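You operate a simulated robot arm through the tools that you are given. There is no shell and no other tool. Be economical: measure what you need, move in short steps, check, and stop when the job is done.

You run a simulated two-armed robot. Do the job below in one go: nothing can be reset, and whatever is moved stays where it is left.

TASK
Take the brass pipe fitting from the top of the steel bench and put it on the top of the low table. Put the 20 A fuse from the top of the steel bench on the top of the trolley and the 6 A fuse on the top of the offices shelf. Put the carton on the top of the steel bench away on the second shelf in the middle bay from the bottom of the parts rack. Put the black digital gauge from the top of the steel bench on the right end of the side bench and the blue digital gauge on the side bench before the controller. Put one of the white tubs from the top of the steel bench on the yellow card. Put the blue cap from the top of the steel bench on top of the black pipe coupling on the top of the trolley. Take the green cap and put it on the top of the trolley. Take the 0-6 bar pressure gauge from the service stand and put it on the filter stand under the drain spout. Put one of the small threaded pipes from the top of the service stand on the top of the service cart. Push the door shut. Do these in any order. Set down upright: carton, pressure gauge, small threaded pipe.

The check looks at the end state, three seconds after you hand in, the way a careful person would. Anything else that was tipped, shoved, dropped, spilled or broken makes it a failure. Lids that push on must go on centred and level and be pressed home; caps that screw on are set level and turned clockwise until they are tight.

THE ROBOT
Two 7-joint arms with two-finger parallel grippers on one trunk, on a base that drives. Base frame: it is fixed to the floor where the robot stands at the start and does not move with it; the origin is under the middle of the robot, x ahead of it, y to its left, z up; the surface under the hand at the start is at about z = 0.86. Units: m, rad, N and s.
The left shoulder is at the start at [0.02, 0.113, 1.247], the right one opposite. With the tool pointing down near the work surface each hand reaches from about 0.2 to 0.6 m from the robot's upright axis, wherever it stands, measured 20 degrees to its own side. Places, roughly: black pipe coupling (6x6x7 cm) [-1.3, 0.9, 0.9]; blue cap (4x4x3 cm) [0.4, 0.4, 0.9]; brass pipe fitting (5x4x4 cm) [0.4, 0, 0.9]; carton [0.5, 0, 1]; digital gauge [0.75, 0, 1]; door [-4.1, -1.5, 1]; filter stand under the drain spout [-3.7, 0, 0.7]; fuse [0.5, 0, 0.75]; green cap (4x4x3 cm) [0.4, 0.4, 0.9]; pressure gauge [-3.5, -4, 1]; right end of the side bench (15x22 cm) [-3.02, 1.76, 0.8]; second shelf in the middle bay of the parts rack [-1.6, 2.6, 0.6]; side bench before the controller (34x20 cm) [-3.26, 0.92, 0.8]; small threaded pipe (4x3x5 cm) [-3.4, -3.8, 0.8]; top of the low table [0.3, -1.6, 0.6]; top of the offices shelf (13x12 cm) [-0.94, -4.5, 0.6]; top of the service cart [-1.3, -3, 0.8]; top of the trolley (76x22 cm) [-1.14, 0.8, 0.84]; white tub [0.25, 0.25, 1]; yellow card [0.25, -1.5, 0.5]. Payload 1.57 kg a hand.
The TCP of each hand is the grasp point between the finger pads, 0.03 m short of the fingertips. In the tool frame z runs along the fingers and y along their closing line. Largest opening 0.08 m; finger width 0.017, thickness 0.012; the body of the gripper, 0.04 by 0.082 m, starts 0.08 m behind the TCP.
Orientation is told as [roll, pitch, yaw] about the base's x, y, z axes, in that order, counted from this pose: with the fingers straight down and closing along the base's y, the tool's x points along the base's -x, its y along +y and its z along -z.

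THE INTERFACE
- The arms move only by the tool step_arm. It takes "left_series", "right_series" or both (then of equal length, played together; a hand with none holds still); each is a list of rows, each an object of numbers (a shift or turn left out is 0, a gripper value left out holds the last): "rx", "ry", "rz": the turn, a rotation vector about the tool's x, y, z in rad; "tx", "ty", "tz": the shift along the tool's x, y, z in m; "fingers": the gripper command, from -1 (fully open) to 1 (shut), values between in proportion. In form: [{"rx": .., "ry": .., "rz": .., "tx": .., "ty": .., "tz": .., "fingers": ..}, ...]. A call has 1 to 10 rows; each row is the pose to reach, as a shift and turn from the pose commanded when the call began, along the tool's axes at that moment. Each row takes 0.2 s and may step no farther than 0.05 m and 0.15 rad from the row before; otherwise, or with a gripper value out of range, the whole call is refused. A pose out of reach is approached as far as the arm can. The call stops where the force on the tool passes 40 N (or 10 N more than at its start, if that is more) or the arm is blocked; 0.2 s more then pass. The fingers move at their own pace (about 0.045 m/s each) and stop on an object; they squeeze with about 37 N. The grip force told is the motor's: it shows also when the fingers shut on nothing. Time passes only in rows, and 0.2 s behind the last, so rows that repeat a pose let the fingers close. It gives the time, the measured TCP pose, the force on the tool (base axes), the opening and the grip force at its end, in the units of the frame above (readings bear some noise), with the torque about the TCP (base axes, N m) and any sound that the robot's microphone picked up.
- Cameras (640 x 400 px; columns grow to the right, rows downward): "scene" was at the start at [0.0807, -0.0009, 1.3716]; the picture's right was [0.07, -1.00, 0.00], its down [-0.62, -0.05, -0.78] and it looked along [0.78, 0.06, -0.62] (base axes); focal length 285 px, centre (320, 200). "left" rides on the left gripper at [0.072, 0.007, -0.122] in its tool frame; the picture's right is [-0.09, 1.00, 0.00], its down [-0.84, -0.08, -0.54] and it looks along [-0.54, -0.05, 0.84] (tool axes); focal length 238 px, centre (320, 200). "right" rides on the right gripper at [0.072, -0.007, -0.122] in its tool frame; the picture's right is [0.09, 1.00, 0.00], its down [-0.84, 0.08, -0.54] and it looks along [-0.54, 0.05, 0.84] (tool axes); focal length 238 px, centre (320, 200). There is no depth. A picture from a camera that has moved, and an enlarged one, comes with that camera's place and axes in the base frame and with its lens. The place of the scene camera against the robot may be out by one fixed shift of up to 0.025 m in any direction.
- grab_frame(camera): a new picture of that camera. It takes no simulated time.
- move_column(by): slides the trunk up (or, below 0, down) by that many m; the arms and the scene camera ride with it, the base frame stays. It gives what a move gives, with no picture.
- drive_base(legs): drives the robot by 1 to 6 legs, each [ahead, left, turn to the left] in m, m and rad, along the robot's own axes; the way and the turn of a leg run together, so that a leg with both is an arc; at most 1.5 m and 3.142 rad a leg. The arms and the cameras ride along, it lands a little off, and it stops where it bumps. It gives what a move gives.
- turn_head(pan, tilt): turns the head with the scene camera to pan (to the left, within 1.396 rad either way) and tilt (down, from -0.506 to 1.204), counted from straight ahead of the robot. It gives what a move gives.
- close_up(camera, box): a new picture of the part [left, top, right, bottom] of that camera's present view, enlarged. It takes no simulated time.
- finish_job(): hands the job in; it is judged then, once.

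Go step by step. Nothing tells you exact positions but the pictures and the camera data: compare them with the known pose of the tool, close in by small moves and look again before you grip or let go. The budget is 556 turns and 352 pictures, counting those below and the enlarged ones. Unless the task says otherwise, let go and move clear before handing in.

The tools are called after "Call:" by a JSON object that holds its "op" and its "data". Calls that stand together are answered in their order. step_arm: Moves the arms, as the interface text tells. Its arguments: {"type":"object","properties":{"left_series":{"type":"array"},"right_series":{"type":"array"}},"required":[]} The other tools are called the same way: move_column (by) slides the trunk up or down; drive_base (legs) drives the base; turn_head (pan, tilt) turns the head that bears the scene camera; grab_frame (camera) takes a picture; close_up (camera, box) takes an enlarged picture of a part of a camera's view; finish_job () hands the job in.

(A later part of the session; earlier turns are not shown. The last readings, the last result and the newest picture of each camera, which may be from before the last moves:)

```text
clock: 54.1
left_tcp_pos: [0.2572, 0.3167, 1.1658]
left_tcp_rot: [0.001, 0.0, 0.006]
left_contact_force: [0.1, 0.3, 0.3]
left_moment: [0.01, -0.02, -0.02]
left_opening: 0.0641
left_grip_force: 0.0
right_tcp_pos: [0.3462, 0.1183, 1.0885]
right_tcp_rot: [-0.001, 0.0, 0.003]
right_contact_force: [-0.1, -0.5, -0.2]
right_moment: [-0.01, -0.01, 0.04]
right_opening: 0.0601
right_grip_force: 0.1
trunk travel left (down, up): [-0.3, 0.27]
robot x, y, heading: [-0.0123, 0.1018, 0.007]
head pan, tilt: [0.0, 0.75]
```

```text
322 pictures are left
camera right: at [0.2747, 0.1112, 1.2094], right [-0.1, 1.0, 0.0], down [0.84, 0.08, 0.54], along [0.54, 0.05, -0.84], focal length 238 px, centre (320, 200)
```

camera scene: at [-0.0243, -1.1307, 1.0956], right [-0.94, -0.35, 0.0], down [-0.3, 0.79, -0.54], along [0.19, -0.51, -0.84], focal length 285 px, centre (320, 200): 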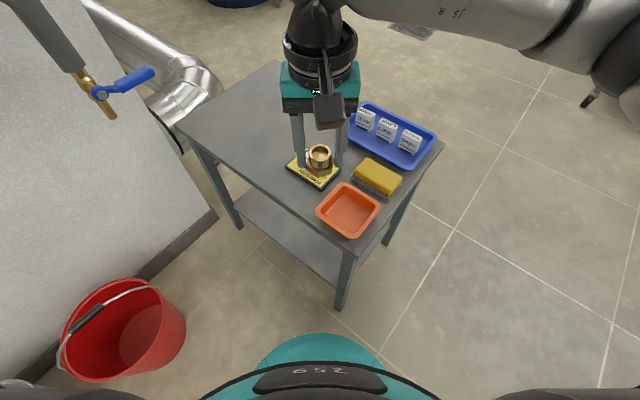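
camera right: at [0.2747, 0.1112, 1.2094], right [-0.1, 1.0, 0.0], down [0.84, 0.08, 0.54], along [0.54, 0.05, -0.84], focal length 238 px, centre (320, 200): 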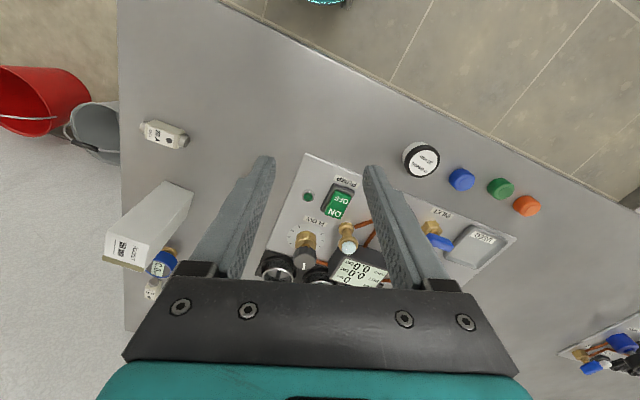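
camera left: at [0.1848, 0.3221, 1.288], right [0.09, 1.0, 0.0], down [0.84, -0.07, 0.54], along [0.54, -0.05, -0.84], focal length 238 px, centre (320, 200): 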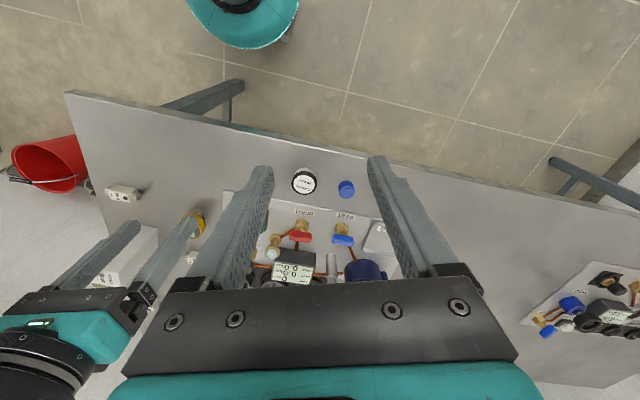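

Positions agree with before: 20 A fuse near (0.401, −0.103) with axis nearly along y, green cap near (0.435, 0.418). I move the right hand (turned 78°) over the fuse and the left over the green cap.

Call:
{"op": "step_arm", "data": {"right_series": [{"tx": -0.006, "ty": -0.022, "tz": 0.008, "rz": -0.136}, {"tx": -0.011, "ty": -0.044, "tz": 0.016, "rz": -0.272}, {"tx": -0.017, "ty": -0.066, "tz": 0.024, "rz": -0.408}, {"tx": -0.022, "ty": -0.088, "tz": 0.032, "rz": -0.544}, {"tx": -0.028, "ty": -0.11, "tz": 0.04, "rz": -0.68}, {"tx": -0.033, "ty": -0.132, "tz": 0.048, "rz": -0.816}, {"tx": -0.039, "ty": -0.155, "tz": 0.056, "rz": -0.952}, {"tx": -0.044, "ty": -0.177, "tz": 0.064, "rz": -1.088}, {"tx": -0.05, "ty": -0.2, "tz": 0.072, "rz": -1.224}, {"tx": -0.055, "ty": -0.221, "tz": 0.08, "rz": -1.36}], "left_series": [{"tx": -0.018, "ty": 0.01, "tz": 0.0, "fingers": -0.3}, {"tx": -0.036, "ty": 0.02, "tz": 0.0}, {"tx": -0.054, "ty": 0.03, "tz": 0.0}, {"tx": -0.072, "ty": 0.04, "tz": 0.02}, {"tx": -0.09, "ty": 0.05, "tz": 0.04}, {"tx": -0.107, "ty": 0.06, "tz": 0.06}, {"tx": -0.125, "ty": 0.07, "tz": 0.08}, {"tx": -0.143, "ty": 0.08, "tz": 0.1}, {"tx": -0.16, "ty": 0.09, "tz": 0.12}, {"tx": -0.178, "ty": 0.101, "tz": 0.14}]}}

Call:
{"op": "grab_frame", "data": {"camera": "left"}}

Call:
{"op": "grab_frame", "data": {"camera": "right"}}

```text
clock: 56.3
left_tcp_pos: [0.4315, 0.4163, 1.0294]
left_tcp_rot: [0.0, -0.004, 0.003]
left_contact_force: [0.5, -1.1, 0.5]
left_moment: [0.06, -0.04, 0.03]
left_opening: 0.0521
left_grip_force: 0.0
right_tcp_pos: [0.3348, -0.0783, 1.0451]
right_tcp_rot: [-0.016, -0.005, 0.998]
right_contact_force: [-1.3, -1.3, -0.3]
right_moment: [0.11, -0.09, 0.0]
right_opening: 0.0599
right_grip_force: 0.1
right hand out of reach, approached as far as the arm can: row 8, 9, 10
trunk travel left (down, up): [-0.3, 0.27]
robot x, y, heading: [-0.0109, 0.0986, 0.0]
head pan, tilt: [0.0, 0.75]
```

```text
321 pictures are left
camera left: at [0.3601, 0.4211, 1.1509], right [0.09, 1.0, 0.0], down [0.84, -0.08, 0.54], along [0.54, -0.05, -0.84], focal length 238 px, centre (320, 200)
```

left: 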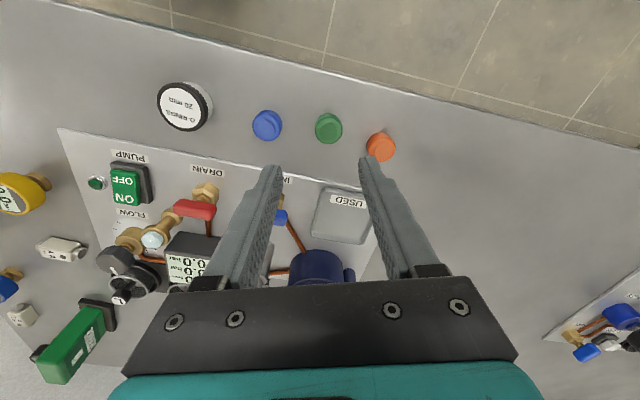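

```text
320 pictures are left
camera right: at [0.299, -0.1408, 1.1666], right [-0.89, 0.46, -0.02], down [0.38, 0.75, 0.54], along [0.26, 0.48, -0.84], focal length 238 px, centre (320, 200)
```

right: 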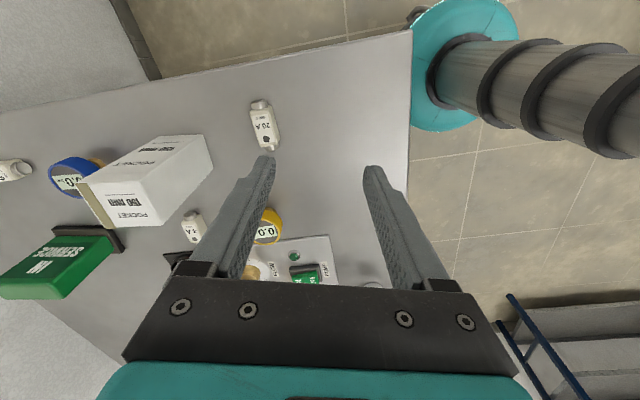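

The right wrist stops at that turn, so I rotate it the other way instead, while the left hand lowers around the green cap near (0.437, 0.423).

Call:
{"op": "step_arm", "data": {"right_series": [{"tx": 0.0, "ty": -0.01, "rz": 0.14}, {"tx": 0.0, "ty": -0.02, "rz": 0.28}, {"tx": -0.005, "ty": -0.03, "rz": 0.42}, {"tx": -0.005, "ty": -0.04, "rz": 0.56}, {"tx": -0.01, "ty": -0.05, "rz": 0.7}, {"tx": -0.015, "ty": -0.06, "rz": 0.84}, {"tx": -0.015, "ty": -0.069, "rz": 0.98}, {"tx": -0.015, "ty": -0.069, "rz": 1.12}, {"tx": -0.015, "ty": -0.069, "rz": 1.26}, {"tx": -0.015, "ty": -0.069, "rz": 1.4}], "left_series": [{"tx": -0.005, "ty": 0.007, "tz": 0.01}, {"tx": -0.005, "ty": 0.007, "tz": 0.03}, {"tx": -0.005, "ty": 0.007, "tz": 0.06}, {"tx": -0.005, "ty": 0.007, "tz": 0.09}, {"tx": -0.005, "ty": 0.007, "tz": 0.11}, {"tx": -0.005, "ty": 0.007, "tz": 0.125}, {"tx": -0.005, "ty": 0.007, "tz": 0.133}, {"tx": -0.005, "ty": 0.007, "tz": 0.135}, {"tx": -0.005, "ty": 0.007, "tz": 0.135}, {"tx": -0.005, "ty": 0.007, "tz": 0.135}]}}

Call:
{"op": "grab_frame", "data": {"camera": "left"}}

```text
clock: 58.5
left_tcp_pos: [0.441, 0.4265, 0.8908]
left_tcp_rot: [0.0, 0.0, 0.004]
left_contact_force: [-0.1, 0.3, -0.1]
left_moment: [-0.03, 0.01, 0.02]
left_opening: 0.0519
left_grip_force: 0.2
right_tcp_pos: [0.4013, -0.1006, 1.0479]
right_tcp_rot: [-0.002, -0.015, -0.404]
right_contact_force: [-0.5, -0.2, 0.1]
right_moment: [0.0, -0.02, 0.01]
right_opening: 0.0599
right_grip_force: 0.0
trunk travel left (down, up): [-0.3, 0.27]
robot x, y, heading: [-0.0118, 0.0994, 0.008]
head pan, tilt: [0.0, 0.75]
```

```text
319 pictures are left
camera left: at [0.3683, 0.4319, 1.0125], right [0.09, 1.0, 0.0], down [0.84, -0.07, 0.54], along [0.54, -0.05, -0.84], focal length 238 px, centre (320, 200)
```

left: 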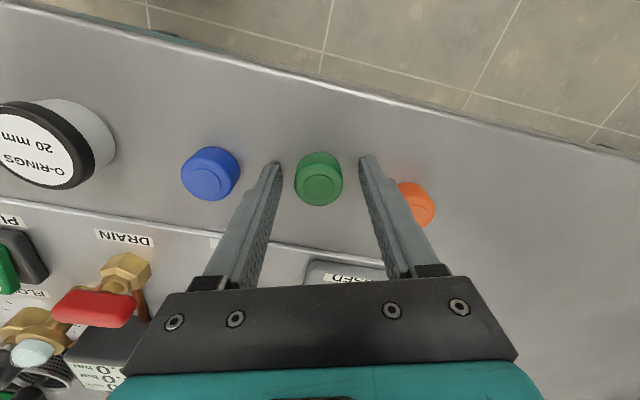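

The green cap is between the fingers. I close on it, and keep turning the right hand for the fuse.

Call:
{"op": "step_arm", "data": {"right_series": [{"rz": 0.138}, {"rz": 0.276}, {"rz": 0.414}, {"rz": 0.552}, {"rz": 0.69}, {"rz": 0.828}, {"rz": 0.966}, {"rz": 1.104}, {"rz": 1.242}, {"rz": 1.38}], "left_series": [{"fingers": 1}, {"fingers": 1}, {"fingers": 1}, {"fingers": 1}, {"fingers": 1}, {"tz": -0.02}, {"tz": -0.06}, {"tz": -0.1}, {"tz": -0.14}, {"tz": -0.18}]}}

Call:
{"op": "grab_frame", "data": {"camera": "right"}}

Call:
{"op": "grab_frame", "data": {"camera": "left"}}

```text
clock: 60.7
left_tcp_pos: [0.439, 0.4242, 1.0732]
left_tcp_rot: [0.0, 0.001, 0.003]
left_contact_force: [-0.3, 1.3, 0.1]
left_moment: [-0.01, 0.0, -0.01]
left_opening: 0.0287
left_grip_force: 36.9
right_tcp_pos: [0.4013, -0.1003, 1.047]
right_tcp_rot: [0.015, -0.003, -1.783]
right_contact_force: [0.3, 0.6, -0.4]
right_moment: [0.02, -0.03, 0.04]
right_opening: 0.06
right_grip_force: 0.0
trunk travel left (down, up): [-0.3, 0.27]
robot x, y, heading: [-0.0144, 0.0968, 0.006]
head pan, tilt: [0.0, 0.75]
```

```text
318 pictures are left
camera right: at [0.4084, -0.0278, 1.1681], right [0.99, -0.12, 0.01], down [-0.11, -0.83, 0.55], along [-0.05, -0.54, -0.84], focal length 238 px, centre (320, 200)
```

right: 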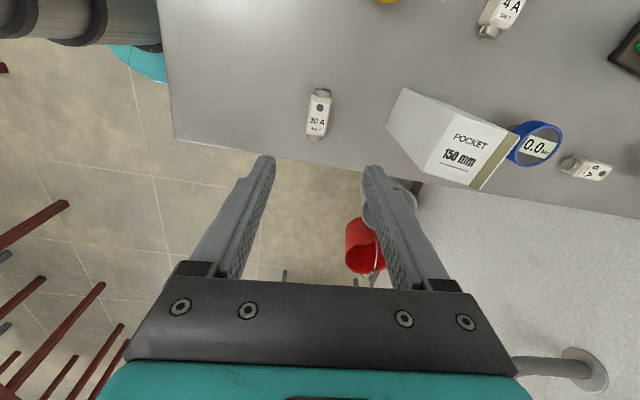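

```text
317 pictures are left
camera left: at [0.3684, 0.4301, 1.1947], right [0.09, 1.0, 0.0], down [0.84, -0.07, 0.54], along [0.54, -0.05, -0.84], focal length 238 px, centre (320, 200)
```

left: 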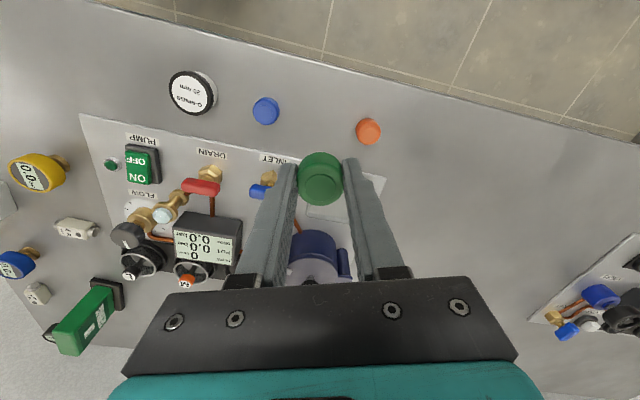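

The green cap is held, and the fuse lies right below the right hand with its axis across the fingers. I lower and grip it.

Call:
{"op": "step_arm", "data": {"right_series": [{"ty": 0.003, "tz": 0.04, "fingers": -0.2}, {"ty": 0.003, "tz": 0.08}, {"ty": 0.003, "tz": 0.12}, {"ty": 0.003, "tz": 0.14}, {"ty": 0.003, "tz": 0.155}, {"ty": 0.003, "tz": 0.155}]}}

Call:
{"op": "grab_frame", "data": {"camera": "right"}}

```text
clock: 62.1
left_tcp_pos: [0.4413, 0.4245, 1.0728]
left_tcp_rot: [0.001, 0.0, 0.006]
left_contact_force: [-0.5, -0.8, -0.4]
left_moment: [-0.03, 0.03, 0.0]
left_opening: 0.0287
left_grip_force: 37.4
right_tcp_pos: [0.407, -0.1035, 0.8932]
right_tcp_rot: [0.017, -0.004, -1.781]
right_contact_force: [0.2, 0.5, -0.1]
right_moment: [-0.01, -0.02, -0.01]
right_opening: 0.0479
right_grip_force: 0.0
trunk travel left (down, up): [-0.3, 0.27]
robot x, y, heading: [-0.0129, 0.1025, -0.0]
head pan, tilt: [0.0, 0.75]
```

```text
316 pictures are left
camera right: at [0.4134, -0.0297, 1.0134], right [0.99, -0.12, 0.01], down [-0.11, -0.83, 0.55], along [-0.05, -0.54, -0.84], focal length 238 px, centre (320, 200)
```

right: 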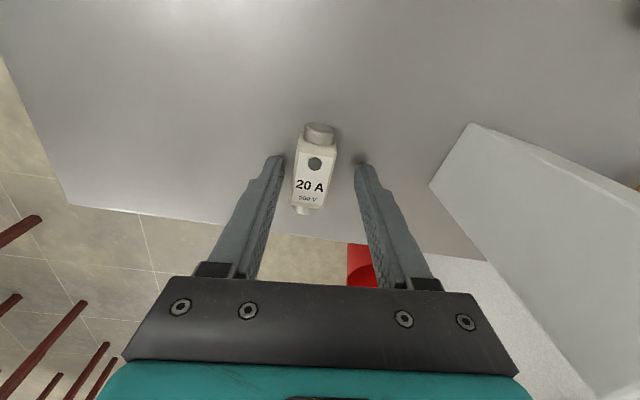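

The fuse lies between the pads. I close, lift, and look back-left toward the trolley.

Call:
{"op": "step_arm", "data": {"right_series": [{"fingers": 1}, {"fingers": 1}, {"fingers": 1}, {"fingers": 1}, {"fingers": 1}, {"tz": -0.04}, {"tz": -0.08}, {"tz": -0.12}, {"tz": -0.16}, {"tz": -0.19}]}}

Call:
{"op": "drive_base", "data": {"legs": [[-0.4, 0, 0], [0, 0, 1.571]]}}

Call:
{"op": "turn_head", "data": {"pan": 0.7, "tilt": 0.5}}

Call:
{"op": "grab_frame", "data": {"camera": "scene"}}

Call:
{"op": "grab_frame", "data": {"camera": "right"}}

```text
clock: 64.3
left_tcp_pos: [0.4402, 0.4233, 1.072]
left_tcp_rot: [0.001, 0.001, 0.005]
left_contact_force: [-0.3, 0.0, 0.2]
left_moment: [-0.03, 0.0, 0.0]
left_opening: 0.0289
left_grip_force: 37.1
right_tcp_pos: [0.4033, -0.0998, 1.0841]
right_tcp_rot: [0.014, -0.005, -1.781]
right_contact_force: [0.2, -0.3, -1.3]
right_moment: [0.02, -0.02, 0.02]
right_opening: 0.0228
right_grip_force: 35.3
trunk travel left (down, up): [-0.3, 0.27]
robot x, y, heading: [-0.0116, 0.0996, 0.004]
head pan, tilt: [0.0, 0.75]
```

```text
clock: 70.7
left_tcp_pos: [-0.7428, 0.5457, 1.0725]
left_tcp_rot: [0.002, 0.0, 1.59]
left_contact_force: [-0.7, -0.7, 0.8]
left_moment: [0.01, 0.02, 0.01]
left_opening: 0.0288
left_grip_force: 36.9
right_tcp_pos: [-0.2171, 0.5176, 1.0839]
right_tcp_rot: [0.016, -0.005, -0.195]
right_contact_force: [-0.1, 0.8, -0.6]
right_moment: [0.01, -0.02, 0.01]
right_opening: 0.0231
right_grip_force: 35.9
trunk travel left (down, up): [-0.3, 0.27]
robot x, y, heading: [-0.4119, 0.0991, 1.591]
head pan, tilt: [0.0, 0.75]
```

```text
clock: 71.8
left_tcp_pos: [-0.7416, 0.5458, 1.0729]
left_tcp_rot: [0.0, 0.0, 1.59]
left_contact_force: [-0.5, -0.2, 0.0]
left_moment: [0.0, 0.02, 0.04]
left_opening: 0.0289
left_grip_force: 37.0
right_tcp_pos: [-0.2177, 0.5176, 1.0835]
right_tcp_rot: [0.015, -0.003, -0.193]
right_contact_force: [-0.3, 0.2, -1.0]
right_moment: [0.0, 0.01, 0.01]
right_opening: 0.0229
right_grip_force: 35.5
trunk travel left (down, up): [-0.3, 0.27]
robot x, y, heading: [-0.4134, 0.1004, 1.589]
head pan, tilt: [0.7, 0.499]
```

```text
315 pictures are left
camera scene: at [-0.4854, 0.1704, 1.3867], right [0.75, 0.66, 0.0], down [0.31, -0.36, -0.88], along [-0.58, 0.66, -0.48], focal length 285 px, centre (320, 200)
```

scene: 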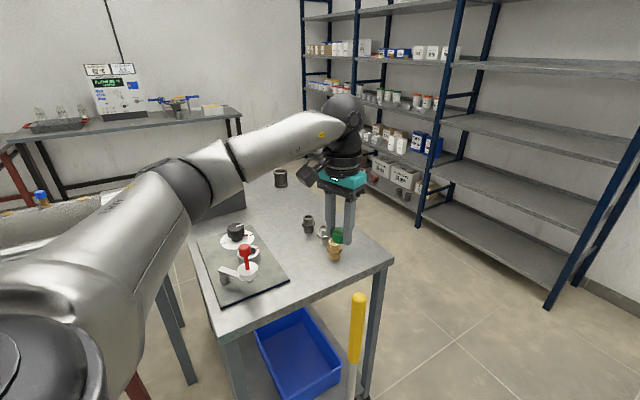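

```text
314 pictures are left
camera right: at [-0.2898, 0.5236, 1.2043], right [0.1, 0.99, 0.01], down [0.83, -0.09, 0.55], along [0.55, -0.04, -0.84], focal length 238 px, centre (320, 200)
```

right: 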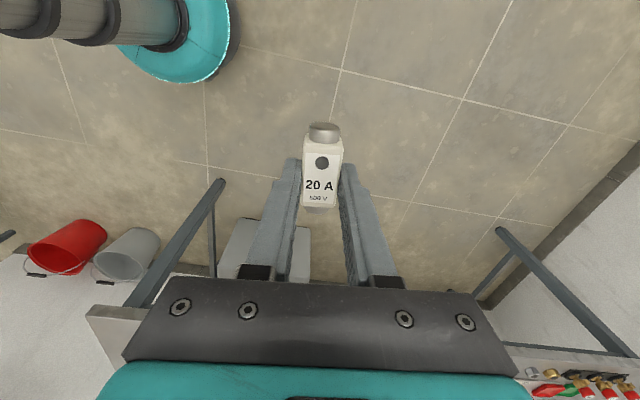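

I see the trolley with several parts on it and the parts rack beyond. I take enlarged views to identify the black coupling and free spots.

Call:
{"op": "close_up", "data": {"camera": "scene", "box": [180, 160, 400, 320]}}

Call:
{"op": "grab_frame", "data": {"camera": "left"}}

```text
2.50 times, centred on (290, 240) of scene
camera zoom: at [-0.4854, 0.1704, 1.3867], right [0.75, 0.66, 0.0], down [0.31, -0.36, -0.88], along [-0.58, 0.66, -0.48], focal length 713 px, centre (395, 100)
```

zoom: 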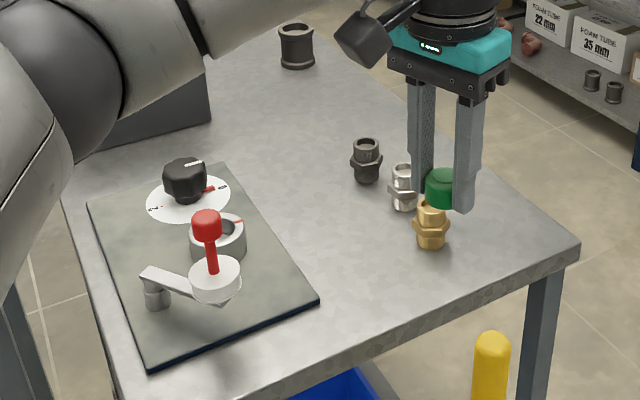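

```text
312 pictures are left
camera left: at [-0.7472, 0.4735, 1.1941], right [-1.0, 0.07, 0.0], down [0.06, 0.84, 0.54], along [0.04, 0.54, -0.84], focal length 238 px, centre (320, 200)
```

left: 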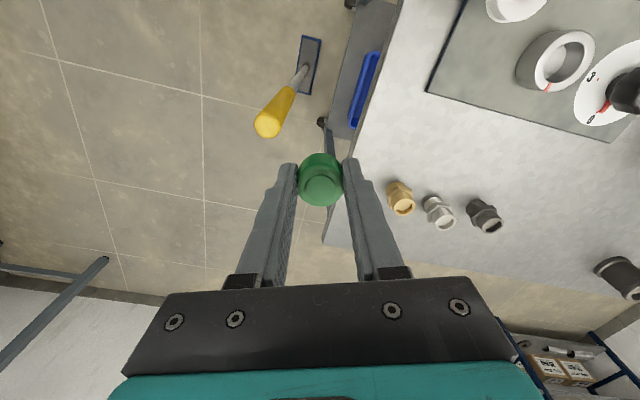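

The big black coupling stands near (−1.30, 0.89) on the back strip of the trolley. I drive round to the far side of the trolley, facing it from the rack side.

Call:
{"op": "drive_base", "data": {"legs": [[1.25, 0, 0], [0, 0, 2.69]]}}

Call:
{"op": "turn_head", "data": {"pan": -0.3, "tilt": 0.6}}

Call:
{"op": "grab_frame", "data": {"camera": "scene"}}

```text
clock: 75.0
left_tcp_pos: [-0.7513, 1.061, 1.0721]
left_tcp_rot: [0.001, 0.001, 1.592]
left_contact_force: [0.7, 0.4, -0.4]
left_moment: [0.02, 0.03, 0.03]
left_opening: 0.0294
left_grip_force: 37.3
right_tcp_pos: [-0.2264, 1.0323, 1.0825]
right_tcp_rot: [0.014, -0.006, -0.193]
right_contact_force: [-0.3, 0.8, -0.9]
right_moment: [-0.05, 0.05, -0.03]
right_opening: 0.0229
right_grip_force: 35.7
trunk travel left (down, up): [-0.3, 0.27]
robot x, y, heading: [-0.4172, 0.6168, 1.59]
head pan, tilt: [0.7, 0.499]
stopped in leg 1: the robot was blocked; the commanded pose is now the measured one
```

```text
clock: 76.2
left_tcp_pos: [-0.753, 1.0602, 1.073]
left_tcp_rot: [0.0, -0.001, 1.591]
left_contact_force: [0.0, -0.3, 0.3]
left_moment: [0.0, -0.03, 0.0]
left_opening: 0.0294
left_grip_force: 37.3
right_tcp_pos: [-0.2268, 1.0307, 1.0829]
right_tcp_rot: [0.014, -0.003, -0.195]
right_contact_force: [0.1, 0.0, -0.8]
right_moment: [0.0, 0.01, 0.02]
right_opening: 0.0229
right_grip_force: 34.9
trunk travel left (down, up): [-0.3, 0.27]
robot x, y, heading: [-0.4203, 0.6132, 1.591]
head pan, tilt: [-0.3, 0.6]
```

```text
311 pictures are left
camera scene: at [-0.4107, 0.7008, 1.3776], right [0.96, -0.28, 0.0], down [-0.16, -0.54, -0.83], along [0.23, 0.79, -0.56], focal length 285 px, centre (320, 200)
```

scene: 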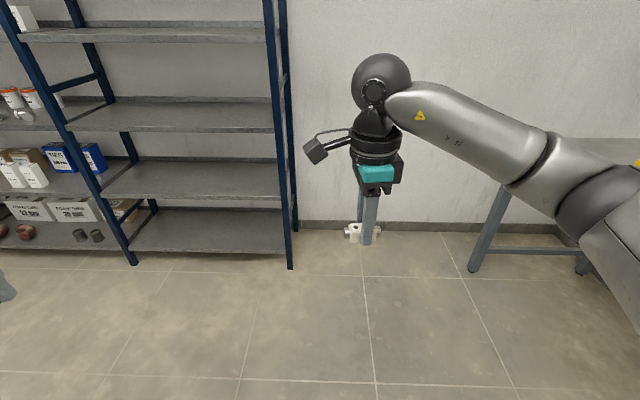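

The base was blocked on the way. I look down to the left and right for what stopped it.

Call:
{"op": "turn_head", "data": {"pan": 1.2, "tilt": 0.9}}

Call:
{"op": "grab_frame", "data": {"camera": "scene"}}

Call:
{"op": "turn_head", "data": {"pan": 0.3, "tilt": 1.2}}

Call:
{"op": "grab_frame", "data": {"camera": "scene"}}

```text
clock: 77.8
left_tcp_pos: [-0.7528, 1.0601, 1.0729]
left_tcp_rot: [0.0, 0.0, 1.592]
left_contact_force: [0.1, -0.9, -0.5]
left_moment: [0.0, -0.02, 0.0]
left_opening: 0.0294
left_grip_force: 36.5
right_tcp_pos: [-0.2274, 1.0316, 1.0831]
right_tcp_rot: [0.015, -0.002, -0.195]
right_contact_force: [-0.5, 0.2, 0.2]
right_moment: [0.0, 0.02, -0.03]
right_opening: 0.0231
right_grip_force: 35.2
trunk travel left (down, up): [-0.3, 0.27]
robot x, y, heading: [-0.4196, 0.6148, 1.59]
head pan, tilt: [1.201, 0.901]
```

```text
310 pictures are left
camera scene: at [-0.5062, 0.6422, 1.3528], right [0.35, 0.94, 0.0], down [0.74, -0.27, -0.62], along [-0.58, 0.21, -0.78], focal length 285 px, centre (320, 200)
```

scene: 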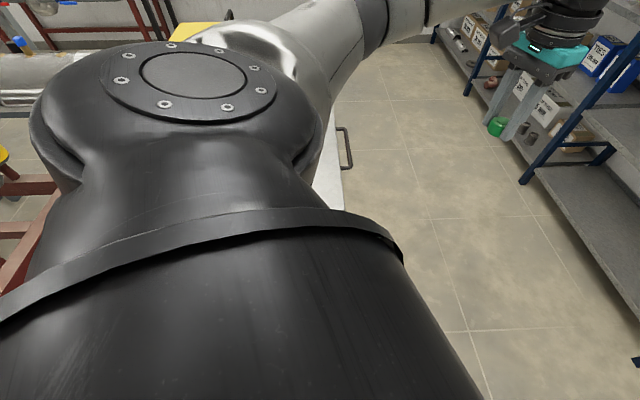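

```text
clock: 79.0
left_tcp_pos: [-0.7528, 1.0591, 1.0733]
left_tcp_rot: [0.0, 0.001, 1.594]
left_contact_force: [0.4, -1.5, -0.4]
left_moment: [-0.03, -0.01, 0.0]
left_opening: 0.0296
left_grip_force: 37.2
right_tcp_pos: [-0.2276, 1.0309, 1.0838]
right_tcp_rot: [0.014, -0.003, -0.195]
right_contact_force: [-0.5, -0.5, -0.4]
right_moment: [0.02, -0.01, 0.03]
right_opening: 0.023
right_grip_force: 35.7
trunk travel left (down, up): [-0.3, 0.27]
robot x, y, heading: [-0.4196, 0.6124, 1.588]
head pan, tilt: [0.3, 1.201]
```

```text
309 pictures are left
camera scene: at [-0.4529, 0.6691, 1.333], right [0.95, 0.31, 0.0], down [0.29, -0.89, -0.36], along [-0.11, 0.34, -0.93], focal length 285 px, centre (320, 200)
```

scene: 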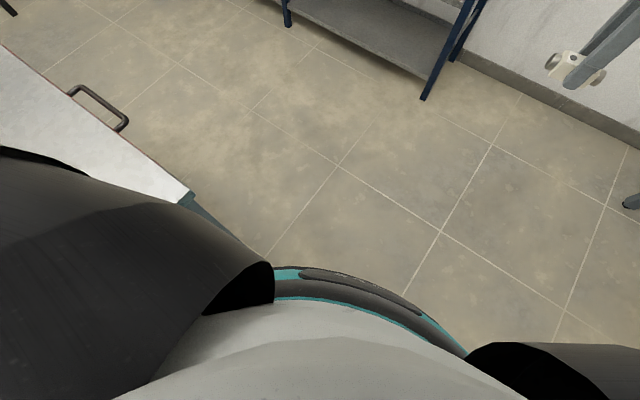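

The trolley's corner or the yellow post beside it blocked the base. I back off and look at the post.

Call:
{"op": "drive_base", "data": {"legs": [[-0.3, -0.05, 0]]}}

Call:
{"op": "turn_head", "data": {"pan": 0.6, "tilt": 0.7}}

Call:
{"op": "grab_frame", "data": {"camera": "scene"}}

```text
clock: 81.1
left_tcp_pos: [-0.6981, 0.7579, 1.0726]
left_tcp_rot: [0.002, 0.001, 1.593]
left_contact_force: [-0.4, 0.2, -0.2]
left_moment: [-0.02, 0.0, -0.01]
left_opening: 0.0291
left_grip_force: 37.0
right_tcp_pos: [-0.1715, 0.7314, 1.0839]
right_tcp_rot: [0.016, -0.004, -0.194]
right_contact_force: [0.2, -0.1, 0.0]
right_moment: [-0.01, 0.02, 0.01]
right_opening: 0.0231
right_grip_force: 35.4
trunk travel left (down, up): [-0.3, 0.27]
robot x, y, heading: [-0.3685, 0.3134, 1.59]
head pan, tilt: [0.3, 1.201]
```

```text
clock: 82.0
left_tcp_pos: [-0.6982, 0.7586, 1.0728]
left_tcp_rot: [0.0, -0.001, 1.593]
left_contact_force: [0.1, 0.4, 0.0]
left_moment: [0.02, -0.01, -0.02]
left_opening: 0.0294
left_grip_force: 36.8
right_tcp_pos: [-0.1729, 0.7309, 1.0842]
right_tcp_rot: [0.016, -0.004, -0.195]
right_contact_force: [0.0, -0.1, -1.6]
right_moment: [-0.03, 0.0, 0.0]
right_opening: 0.0229
right_grip_force: 35.1
trunk travel left (down, up): [-0.3, 0.27]
robot x, y, heading: [-0.3648, 0.3182, 1.591]
head pan, tilt: [0.6, 0.7]
```

```text
308 pictures are left
camera scene: at [-0.43, 0.3849, 1.3689], right [0.81, 0.58, 0.0], down [0.37, -0.53, -0.76], along [-0.44, 0.62, -0.64], focal length 285 px, centre (320, 200)
```

scene: 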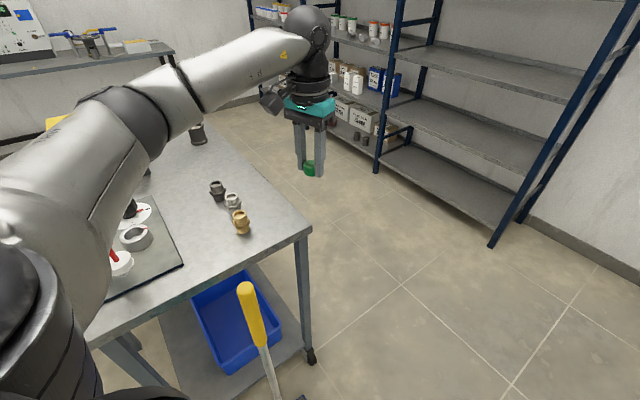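

The post still stands in the same place. I shift right for more clearance and drive past again.

Call:
{"op": "drive_base", "data": {"legs": [[0, -0.17, 0], [1.0, 0, 0], [0, 0, 2.69]]}}

Call:
{"op": "turn_head", "data": {"pan": -0.3, "tilt": 0.7}}

Call:
{"op": "grab_frame", "data": {"camera": "scene"}}

```text
clock: 94.8
left_tcp_pos: [-0.1011, 0.7946, 1.0735]
left_tcp_rot: [0.0, 0.0, -1.974]
left_contact_force: [-0.6, 0.7, -0.1]
left_moment: [0.01, -0.03, 0.02]
left_opening: 0.0296
left_grip_force: 37.2
right_tcp_pos: [-0.5696, 1.0358, 1.0837]
right_tcp_rot: [0.015, -0.004, 2.523]
right_contact_force: [0.7, 0.1, -0.8]
right_moment: [-0.01, 0.0, 0.01]
right_opening: 0.023
right_grip_force: 35.8
trunk travel left (down, up): [-0.3, 0.27]
robot x, y, heading: [-0.2207, 1.3399, -1.981]
head pan, tilt: [0.6, 0.7]
```

```text
clock: 96.0
left_tcp_pos: [-0.1003, 0.7933, 1.0724]
left_tcp_rot: [-0.002, -0.001, -1.974]
left_contact_force: [-0.2, -0.5, 0.3]
left_moment: [0.0, -0.01, 0.02]
left_opening: 0.0292
left_grip_force: 37.3
right_tcp_pos: [-0.5685, 1.0372, 1.083]
right_tcp_rot: [0.016, -0.003, 2.526]
right_contact_force: [0.7, 0.3, -0.2]
right_moment: [0.03, -0.01, -0.01]
right_opening: 0.0228
right_grip_force: 35.1
trunk travel left (down, up): [-0.3, 0.27]
robot x, y, heading: [-0.2228, 1.3401, -1.974]
head pan, tilt: [-0.3, 0.7]
```

```text
307 pictures are left
camera scene: at [-0.2949, 1.2571, 1.369], right [-0.76, 0.65, 0.0], down [0.42, 0.49, -0.76], along [-0.5, -0.58, -0.64], focal length 285 px, centre (320, 200)
```

scene: 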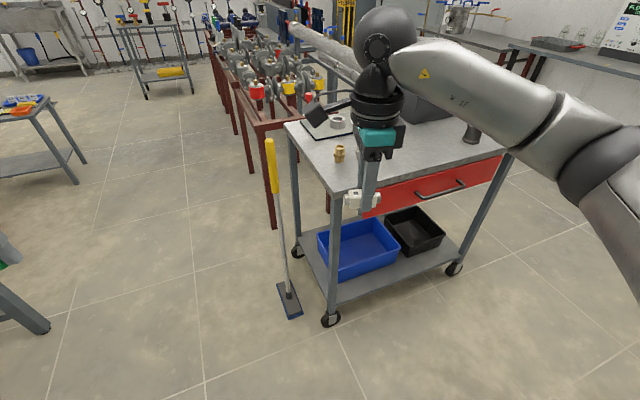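

The trolley is in plain view with its back edge toward me. I slide right and approach it squarely.

Call:
{"op": "drive_base", "data": {"legs": [[0, -0.65, 0], [0.36, 0, 0.054]]}}

Call:
{"op": "turn_head", "data": {"pan": 0.0, "tilt": 0.95}}

Call:
{"op": "grab_frame", "data": {"camera": "scene"}}

Call:
{"op": "grab_frame", "data": {"camera": "left"}}

```text
clock: 101.4
left_tcp_pos: [-0.7961, 0.7244, 1.0736]
left_tcp_rot: [0.0, 0.002, -1.921]
left_contact_force: [0.3, 0.7, -0.5]
left_moment: [-0.05, -0.03, -0.03]
left_opening: 0.0295
left_grip_force: 36.6
right_tcp_pos: [-1.2752, 0.9434, 1.0834]
right_tcp_rot: [0.014, -0.003, 2.575]
right_contact_force: [0.2, -0.4, -0.8]
right_moment: [0.02, 0.02, 0.01]
right_opening: 0.023
right_grip_force: 35.6
trunk travel left (down, up): [-0.3, 0.27]
robot x, y, heading: [-0.9438, 1.2646, -1.929]
head pan, tilt: [-0.3, 0.7]
```

```text
clock: 102.2
left_tcp_pos: [-0.796, 0.727, 1.0731]
left_tcp_rot: [-0.001, 0.0, -1.924]
left_contact_force: [0.0, 0.8, -0.2]
left_moment: [-0.01, 0.0, -0.03]
left_opening: 0.0292
left_grip_force: 37.5
right_tcp_pos: [-1.2749, 0.9431, 1.0839]
right_tcp_rot: [0.015, -0.003, 2.573]
right_contact_force: [-0.6, 1.1, -1.0]
right_moment: [0.02, 0.02, 0.02]
right_opening: 0.023
right_grip_force: 35.6
trunk travel left (down, up): [-0.3, 0.27]
robot x, y, heading: [-0.9443, 1.2622, -1.922]
head pan, tilt: [0.0, 0.949]
```

```text
306 pictures are left
camera scene: at [-0.987, 1.178, 1.3492], right [-0.94, 0.35, 0.0], down [0.28, 0.76, -0.58], along [-0.2, -0.55, -0.81], focal length 285 px, centre (320, 200)
```

scene: 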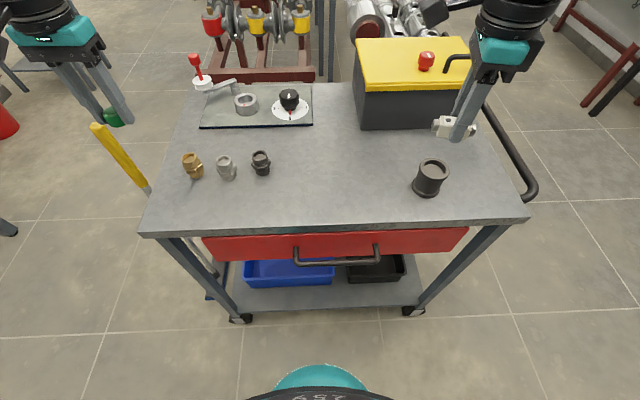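

```text
305 pictures are left
camera left: at [-0.7643, 0.7901, 1.1945], right [0.9, -0.43, 0.0], down [-0.36, -0.76, 0.54], along [-0.23, -0.49, -0.84], focal length 238 px, centre (320, 200)
```

left: 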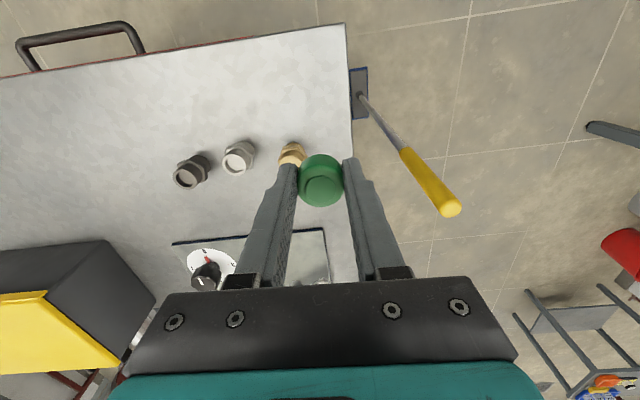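

The trolley is fully visible: the big black coupling stands near the right end, with free space in the middle. I bring the green cap to about (−1.08, 0.815).

Call:
{"op": "step_arm", "data": {"left_series": [{"tx": -0.002, "ty": -0.049}, {"tx": -0.005, "ty": -0.098}, {"tx": -0.007, "ty": -0.147}, {"tx": -0.009, "ty": -0.196}, {"tx": -0.012, "ty": -0.245}, {"tx": -0.014, "ty": -0.294}, {"tx": -0.014, "ty": -0.294, "tz": 0.04}, {"tx": -0.014, "ty": -0.294, "tz": 0.08}, {"tx": -0.014, "ty": -0.294, "tz": 0.12}]}}

Call:
{"op": "grab_frame", "data": {"camera": "left"}}

```text
clock: 104.2
left_tcp_pos: [-1.0777, 0.8124, 0.9514]
left_tcp_rot: [0.001, -0.001, -1.925]
left_contact_force: [0.0, -0.3, -0.5]
left_moment: [0.0, 0.0, 0.0]
left_opening: 0.0295
left_grip_force: 36.9
right_tcp_pos: [-1.2746, 0.9427, 1.0836]
right_tcp_rot: [0.015, -0.005, 2.573]
right_contact_force: [0.5, 0.4, -1.5]
right_moment: [0.02, -0.01, 0.03]
right_opening: 0.023
right_grip_force: 35.6
trunk travel left (down, up): [-0.3, 0.27]
robot x, y, heading: [-0.9452, 1.2619, -1.927]
head pan, tilt: [0.0, 0.949]
```

```text
304 pictures are left
camera left: at [-1.0459, 0.8775, 1.0732], right [0.9, -0.43, 0.0], down [-0.36, -0.76, 0.54], along [-0.23, -0.49, -0.84], focal length 238 px, centre (320, 200)
```

left: 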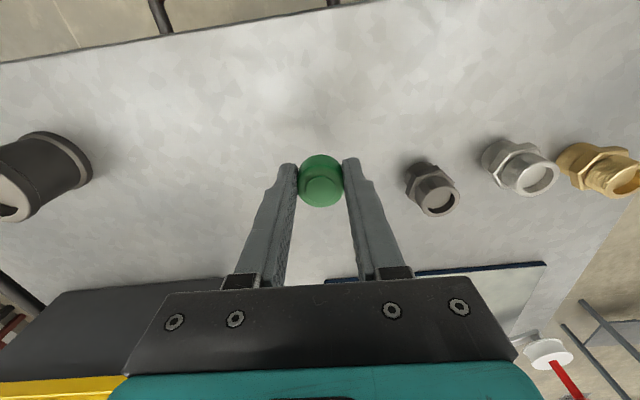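

Clear below. I lower the cap until touching.

Call:
{"op": "step_arm", "data": {"left_series": [{"tz": 0.03}, {"tz": 0.06}, {"tz": 0.073}, {"tz": 0.078}, {"tz": 0.082}]}}

```text
clock: 105.4
left_tcp_pos: [-1.0784, 0.8116, 0.8807]
left_tcp_rot: [-0.007, -0.011, -1.921]
left_contact_force: [4.1, 5.6, 14.6]
left_moment: [0.12, -0.18, 0.04]
left_opening: 0.0293
left_grip_force: 36.9
right_tcp_pos: [-1.2736, 0.9457, 1.0838]
right_tcp_rot: [0.017, -0.004, 2.574]
right_contact_force: [-0.5, 0.5, -0.4]
right_moment: [0.0, 0.0, -0.01]
right_opening: 0.023
right_grip_force: 35.2
trunk travel left (down, up): [-0.3, 0.27]
robot x, y, heading: [-0.9435, 1.2651, -1.924]
head pan, tilt: [0.0, 0.949]
stopped in row 5 (left hand): the force on the tool passed its limit at 57 N (the readings are from after the stop); the commanded pose is now the measured one
```

Contact reached. I release the cap and raise the left hand.

Call:
{"op": "step_arm", "data": {"left_series": [{"tz": -0.002, "fingers": -0.4}, {"tz": -0.002, "fingers": -0.4}, {"tz": -0.002}, {"tz": -0.03}, {"tz": -0.07}, {"tz": -0.11}, {"tz": -0.15}, {"tz": -0.19}]}}

Call:
{"op": "grab_frame", "data": {"camera": "left"}}

```text
clock: 107.2
left_tcp_pos: [-1.0759, 0.8125, 1.0684]
left_tcp_rot: [-0.004, -0.007, -1.921]
left_contact_force: [-0.5, -0.2, -0.9]
left_moment: [0.01, 0.02, -0.02]
left_opening: 0.056
left_grip_force: 0.0
right_tcp_pos: [-1.2749, 0.9439, 1.0841]
right_tcp_rot: [0.016, -0.004, 2.574]
right_contact_force: [0.3, -0.6, -0.9]
right_moment: [0.0, 0.01, -0.02]
right_opening: 0.0228
right_grip_force: 35.7
trunk travel left (down, up): [-0.3, 0.27]
robot x, y, heading: [-0.9473, 1.2646, -1.932]
head pan, tilt: [0.0, 0.949]
```

```text
303 pictures are left
camera left: at [-1.0436, 0.8771, 1.1887], right [0.9, -0.43, 0.0], down [-0.36, -0.76, 0.55], along [-0.24, -0.49, -0.84], focal length 238 px, centre (320, 200)
```

left: 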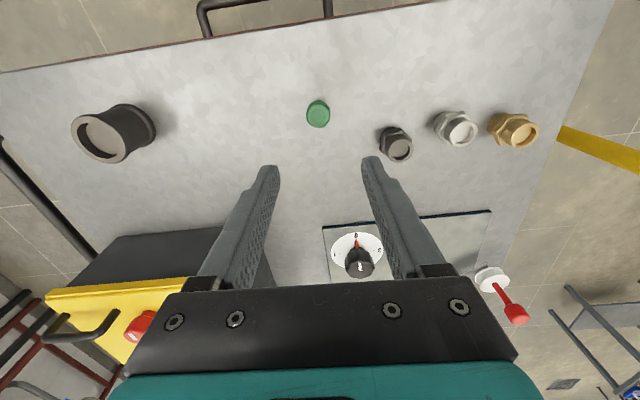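

The green cap is set. I move the left hand aside and bring the fuse with the right hand to about (−1.19, 0.86).

Call:
{"op": "step_arm", "data": {"left_series": [{"ty": 0.045}, {"ty": 0.09}, {"ty": 0.135}, {"ty": 0.18}, {"ty": 0.225}, {"ty": 0.27}, {"ty": 0.27}], "right_series": [{}, {}, {}, {"tx": 0.03, "ty": 0.006}, {"tx": 0.06, "ty": 0.012}, {"tx": 0.09, "ty": 0.018}, {"tx": 0.118, "ty": 0.023}]}}

Call:
{"op": "step_arm", "data": {"right_series": [{"tz": 0.045}, {"tz": 0.09}, {"tz": 0.13}, {"tz": 0.16}]}}

Call:
{"op": "grab_frame", "data": {"camera": "right"}}

```text
clock: 108.8
left_tcp_pos: [-0.824, 0.7218, 1.0664]
left_tcp_rot: [-0.004, -0.007, -1.922]
left_contact_force: [0.2, 0.1, -0.1]
left_moment: [-0.01, -0.01, -0.01]
left_opening: 0.0559
left_grip_force: 0.1
right_tcp_pos: [-1.1877, 0.8616, 1.0833]
right_tcp_rot: [0.016, -0.006, 2.573]
right_contact_force: [0.2, 0.3, 0.3]
right_moment: [0.01, 0.0, 0.01]
right_opening: 0.0229
right_grip_force: 35.2
trunk travel left (down, up): [-0.3, 0.27]
robot x, y, heading: [-0.9447, 1.2643, -1.928]
head pan, tilt: [0.0, 0.949]
```

```text
clock: 109.8
left_tcp_pos: [-0.8251, 0.7216, 1.0672]
left_tcp_rot: [-0.003, -0.007, -1.921]
left_contact_force: [-0.4, 0.4, -0.6]
left_moment: [0.0, 0.03, -0.02]
left_opening: 0.0562
left_grip_force: 0.0
right_tcp_pos: [-1.1895, 0.8596, 0.9241]
right_tcp_rot: [0.015, -0.004, 2.575]
right_contact_force: [-0.1, -0.2, -0.7]
right_moment: [-0.01, 0.03, -0.03]
right_opening: 0.0231
right_grip_force: 35.3
trunk travel left (down, up): [-0.3, 0.27]
robot x, y, heading: [-0.9479, 1.2631, -1.926]
head pan, tilt: [0.0, 0.949]
```

```text
302 pictures are left
camera right: at [-1.1239, 0.829, 1.0441], right [-0.46, -0.89, 0.02], down [-0.74, 0.39, 0.55], along [-0.49, 0.24, -0.84], focal length 238 px, centre (320, 200)
```

right: 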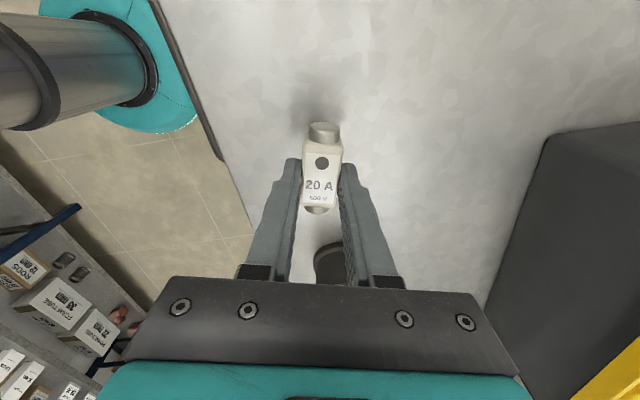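

Clear below and the coupling is out of the way. I lower the fuse to contact.

Call:
{"op": "step_arm", "data": {"right_series": [{"tz": 0.02}, {"tz": 0.032}, {"tz": 0.036}, {"tz": 0.039}, {"tz": 0.042}]}}

```text
clock: 111.0
left_tcp_pos: [-0.8239, 0.7221, 1.0681]
left_tcp_rot: [-0.003, -0.006, -1.921]
left_contact_force: [-0.2, -0.4, 0.5]
left_moment: [0.0, 0.03, 0.01]
left_opening: 0.056
left_grip_force: 0.0
right_tcp_pos: [-1.189, 0.8586, 0.8822]
right_tcp_rot: [0.019, -0.004, 2.575]
right_contact_force: [-0.1, 2.3, 9.6]
right_moment: [0.18, -0.03, 0.03]
right_opening: 0.0229
right_grip_force: 35.3
trunk travel left (down, up): [-0.3, 0.27]
robot x, y, heading: [-0.9451, 1.2603, -1.926]
head pan, tilt: [0.0, 0.949]
```

Contact at 10 N. I release and rise, then look.

Call:
{"op": "step_arm", "data": {"right_series": [{"fingers": -0.3}, {"fingers": -0.3}, {"fingers": -0.3}, {"tz": -0.03}, {"tz": -0.07}, {"tz": -0.11}, {"tz": -0.15}, {"tz": -0.19}]}}

Call:
{"op": "grab_frame", "data": {"camera": "scene"}}

```text
clock: 112.8
left_tcp_pos: [-0.8239, 0.7214, 1.0665]
left_tcp_rot: [-0.003, -0.006, -1.92]
left_contact_force: [0.1, 0.2, 0.7]
left_moment: [0.01, 0.01, 0.01]
left_opening: 0.0564
left_grip_force: 0.0
right_tcp_pos: [-1.1887, 0.8611, 1.0704]
right_tcp_rot: [0.016, -0.004, 2.575]
right_contact_force: [-0.4, 0.8, -0.8]
right_moment: [-0.02, -0.02, -0.01]
right_opening: 0.052
right_grip_force: 0.2
trunk travel left (down, up): [-0.3, 0.27]
robot x, y, heading: [-0.9443, 1.2621, -1.927]
head pan, tilt: [0.0, 0.949]
```

```text
301 pictures are left
camera scene: at [-0.9865, 1.1784, 1.3492], right [-0.94, 0.35, 0.0], down [0.28, 0.76, -0.58], along [-0.2, -0.55, -0.81], focal length 285 px, centre (320, 200)
```

scene: 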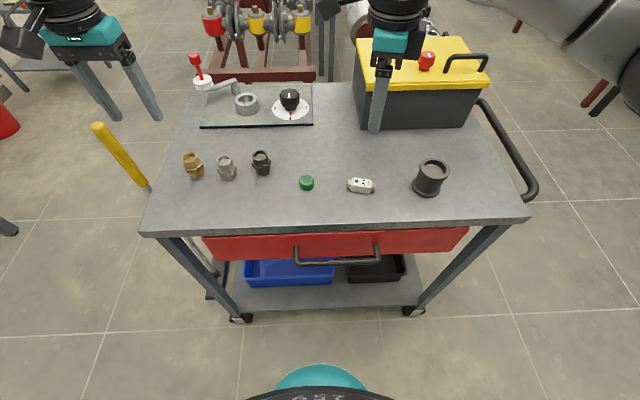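

Fuse and green cap are in place. I enlarge the coupling to learn how the blue cap should sit.

Call:
{"op": "close_up", "data": {"camera": "scene", "box": [380, 140, 480, 210]}}

```text
5.71 times, centred on (430, 175) of scene
camera zoom: at [-0.9865, 1.1784, 1.3492], right [-0.94, 0.35, 0.0], down [0.28, 0.76, -0.58], along [-0.2, -0.55, -0.81], focal length 1629 px, centre (-309, 343)
```

zoom: 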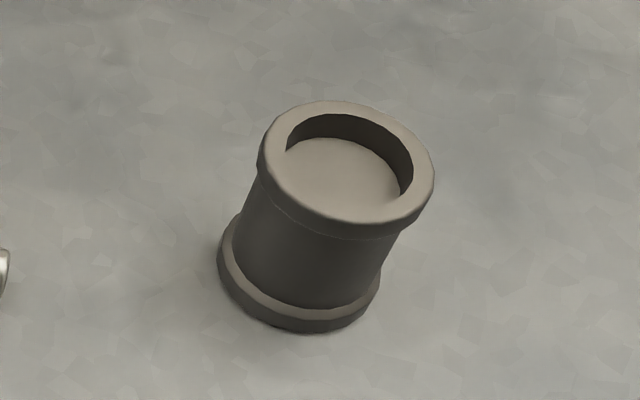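

The coupling has a round recess on top that fits the cap. I drive back to the bench for the blue cap and the carton.

Call:
{"op": "drive_base", "data": {"legs": [[-0.1, 0, 0], [0, 0, 0.351], [0, 0.72, 0], [1.2, 0, 0], [0, 0, 1.571]]}}

Call:
{"op": "grab_frame", "data": {"camera": "scene"}}

Call:
{"op": "grab_frame", "data": {"camera": "right"}}

```text
clock: 127.9
left_tcp_pos: [0.2671, 0.4818, 1.0676]
left_tcp_rot: [-0.003, -0.008, 0.003]
left_contact_force: [0.8, -0.6, 0.2]
left_moment: [0.01, -0.01, -0.02]
left_opening: 0.056
left_grip_force: 0.1
right_tcp_pos: [0.2634, 0.0923, 1.0716]
right_tcp_rot: [0.015, -0.004, -1.785]
right_contact_force: [0.4, 0.4, -0.4]
right_moment: [-0.02, 0.02, 0.02]
right_opening: 0.0521
right_grip_force: 0.1
trunk travel left (down, up): [-0.3, 0.27]
robot x, y, heading: [-0.201, 0.1883, 0.0]
head pan, tilt: [0.0, 0.949]
```

```text
299 pictures are left
camera scene: at [-0.1322, 0.175, 1.3492], right [0.0, -1.0, 0.0], down [-0.81, 0.0, -0.58], along [0.58, 0.0, -0.81], focal length 285 px, centre (320, 200)
```

scene: 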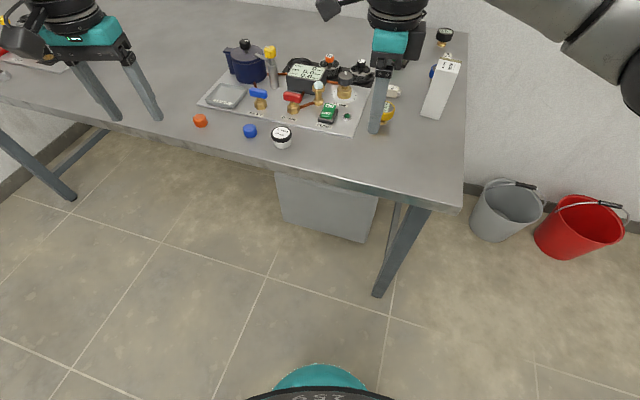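

```text
298 pictures are left
camera right: at [0.2707, 0.1651, 1.1915], right [0.99, -0.12, 0.01], down [-0.11, -0.83, 0.55], along [-0.05, -0.54, -0.84], focal length 238 px, centre (320, 200)
```

right: 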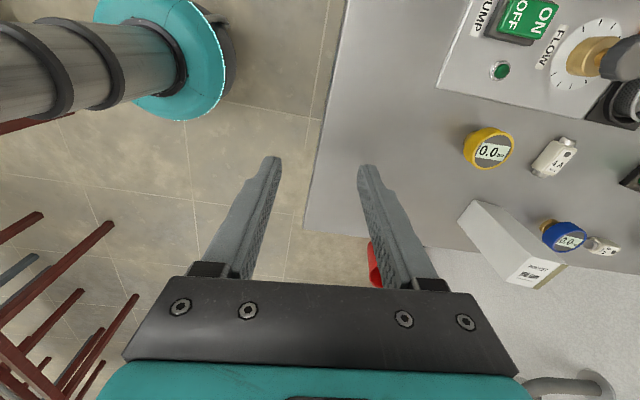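

The carton stands tall near the bench's right edge. I drive up to the bench and take looks from both hands.

Call:
{"op": "drive_base", "data": {"legs": [[0.2, -0.07, 0]]}}

Call:
{"op": "grab_frame", "data": {"camera": "scene"}}

Call:
{"op": "grab_frame", "data": {"camera": "right"}}

Call:
{"op": "grab_frame", "data": {"camera": "left"}}

```text
clock: 129.6
left_tcp_pos: [0.468, 0.4117, 1.0666]
left_tcp_rot: [-0.003, -0.008, 0.003]
left_contact_force: [0.4, -0.9, 0.0]
left_moment: [0.04, 0.0, 0.0]
left_opening: 0.0561
left_grip_force: 0.1
right_tcp_pos: [0.4645, 0.0235, 1.0705]
right_tcp_rot: [0.014, -0.003, -1.784]
right_contact_force: [0.4, -0.4, 0.5]
right_moment: [0.02, -0.03, 0.0]
right_opening: 0.0518
right_grip_force: 0.1
trunk travel left (down, up): [-0.3, 0.27]
robot x, y, heading: [0.0027, 0.1168, 0.0]
head pan, tilt: [0.0, 0.949]
```

```text
297 pictures are left
camera scene: at [0.0693, 0.1057, 1.3491], right [0.0, -1.0, 0.0], down [-0.81, 0.0, -0.58], along [0.58, 0.0, -0.81], focal length 285 px, centre (320, 200)
```

scene: 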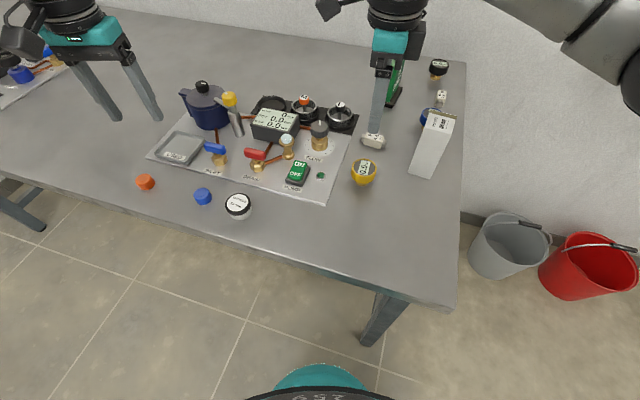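

```text
296 pictures are left
camera right: at [0.4721, 0.0962, 1.1912], right [0.99, -0.12, 0.01], down [-0.11, -0.83, 0.55], along [-0.05, -0.54, -0.84], focal length 238 px, centre (320, 200)
```

right: 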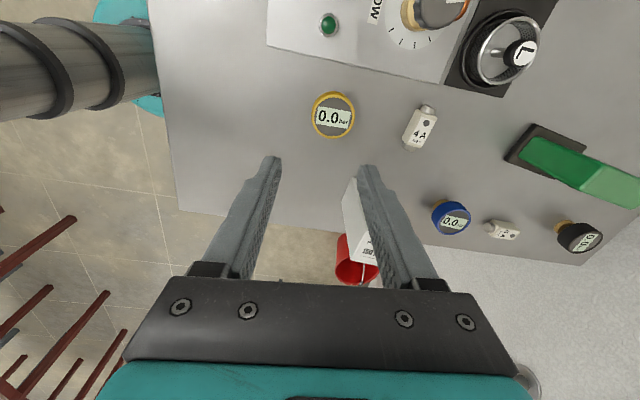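

```text
295 pictures are left
camera left: at [0.3957, 0.4188, 1.1878], right [0.09, 1.0, 0.0], down [0.83, -0.07, 0.55], along [0.55, -0.05, -0.84], focal length 238 px, centre (320, 200)
```

left: 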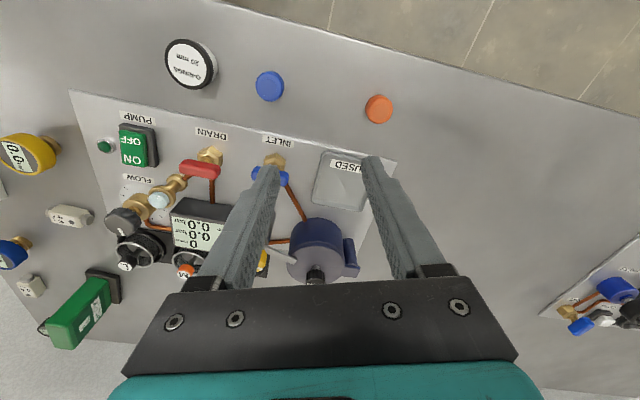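

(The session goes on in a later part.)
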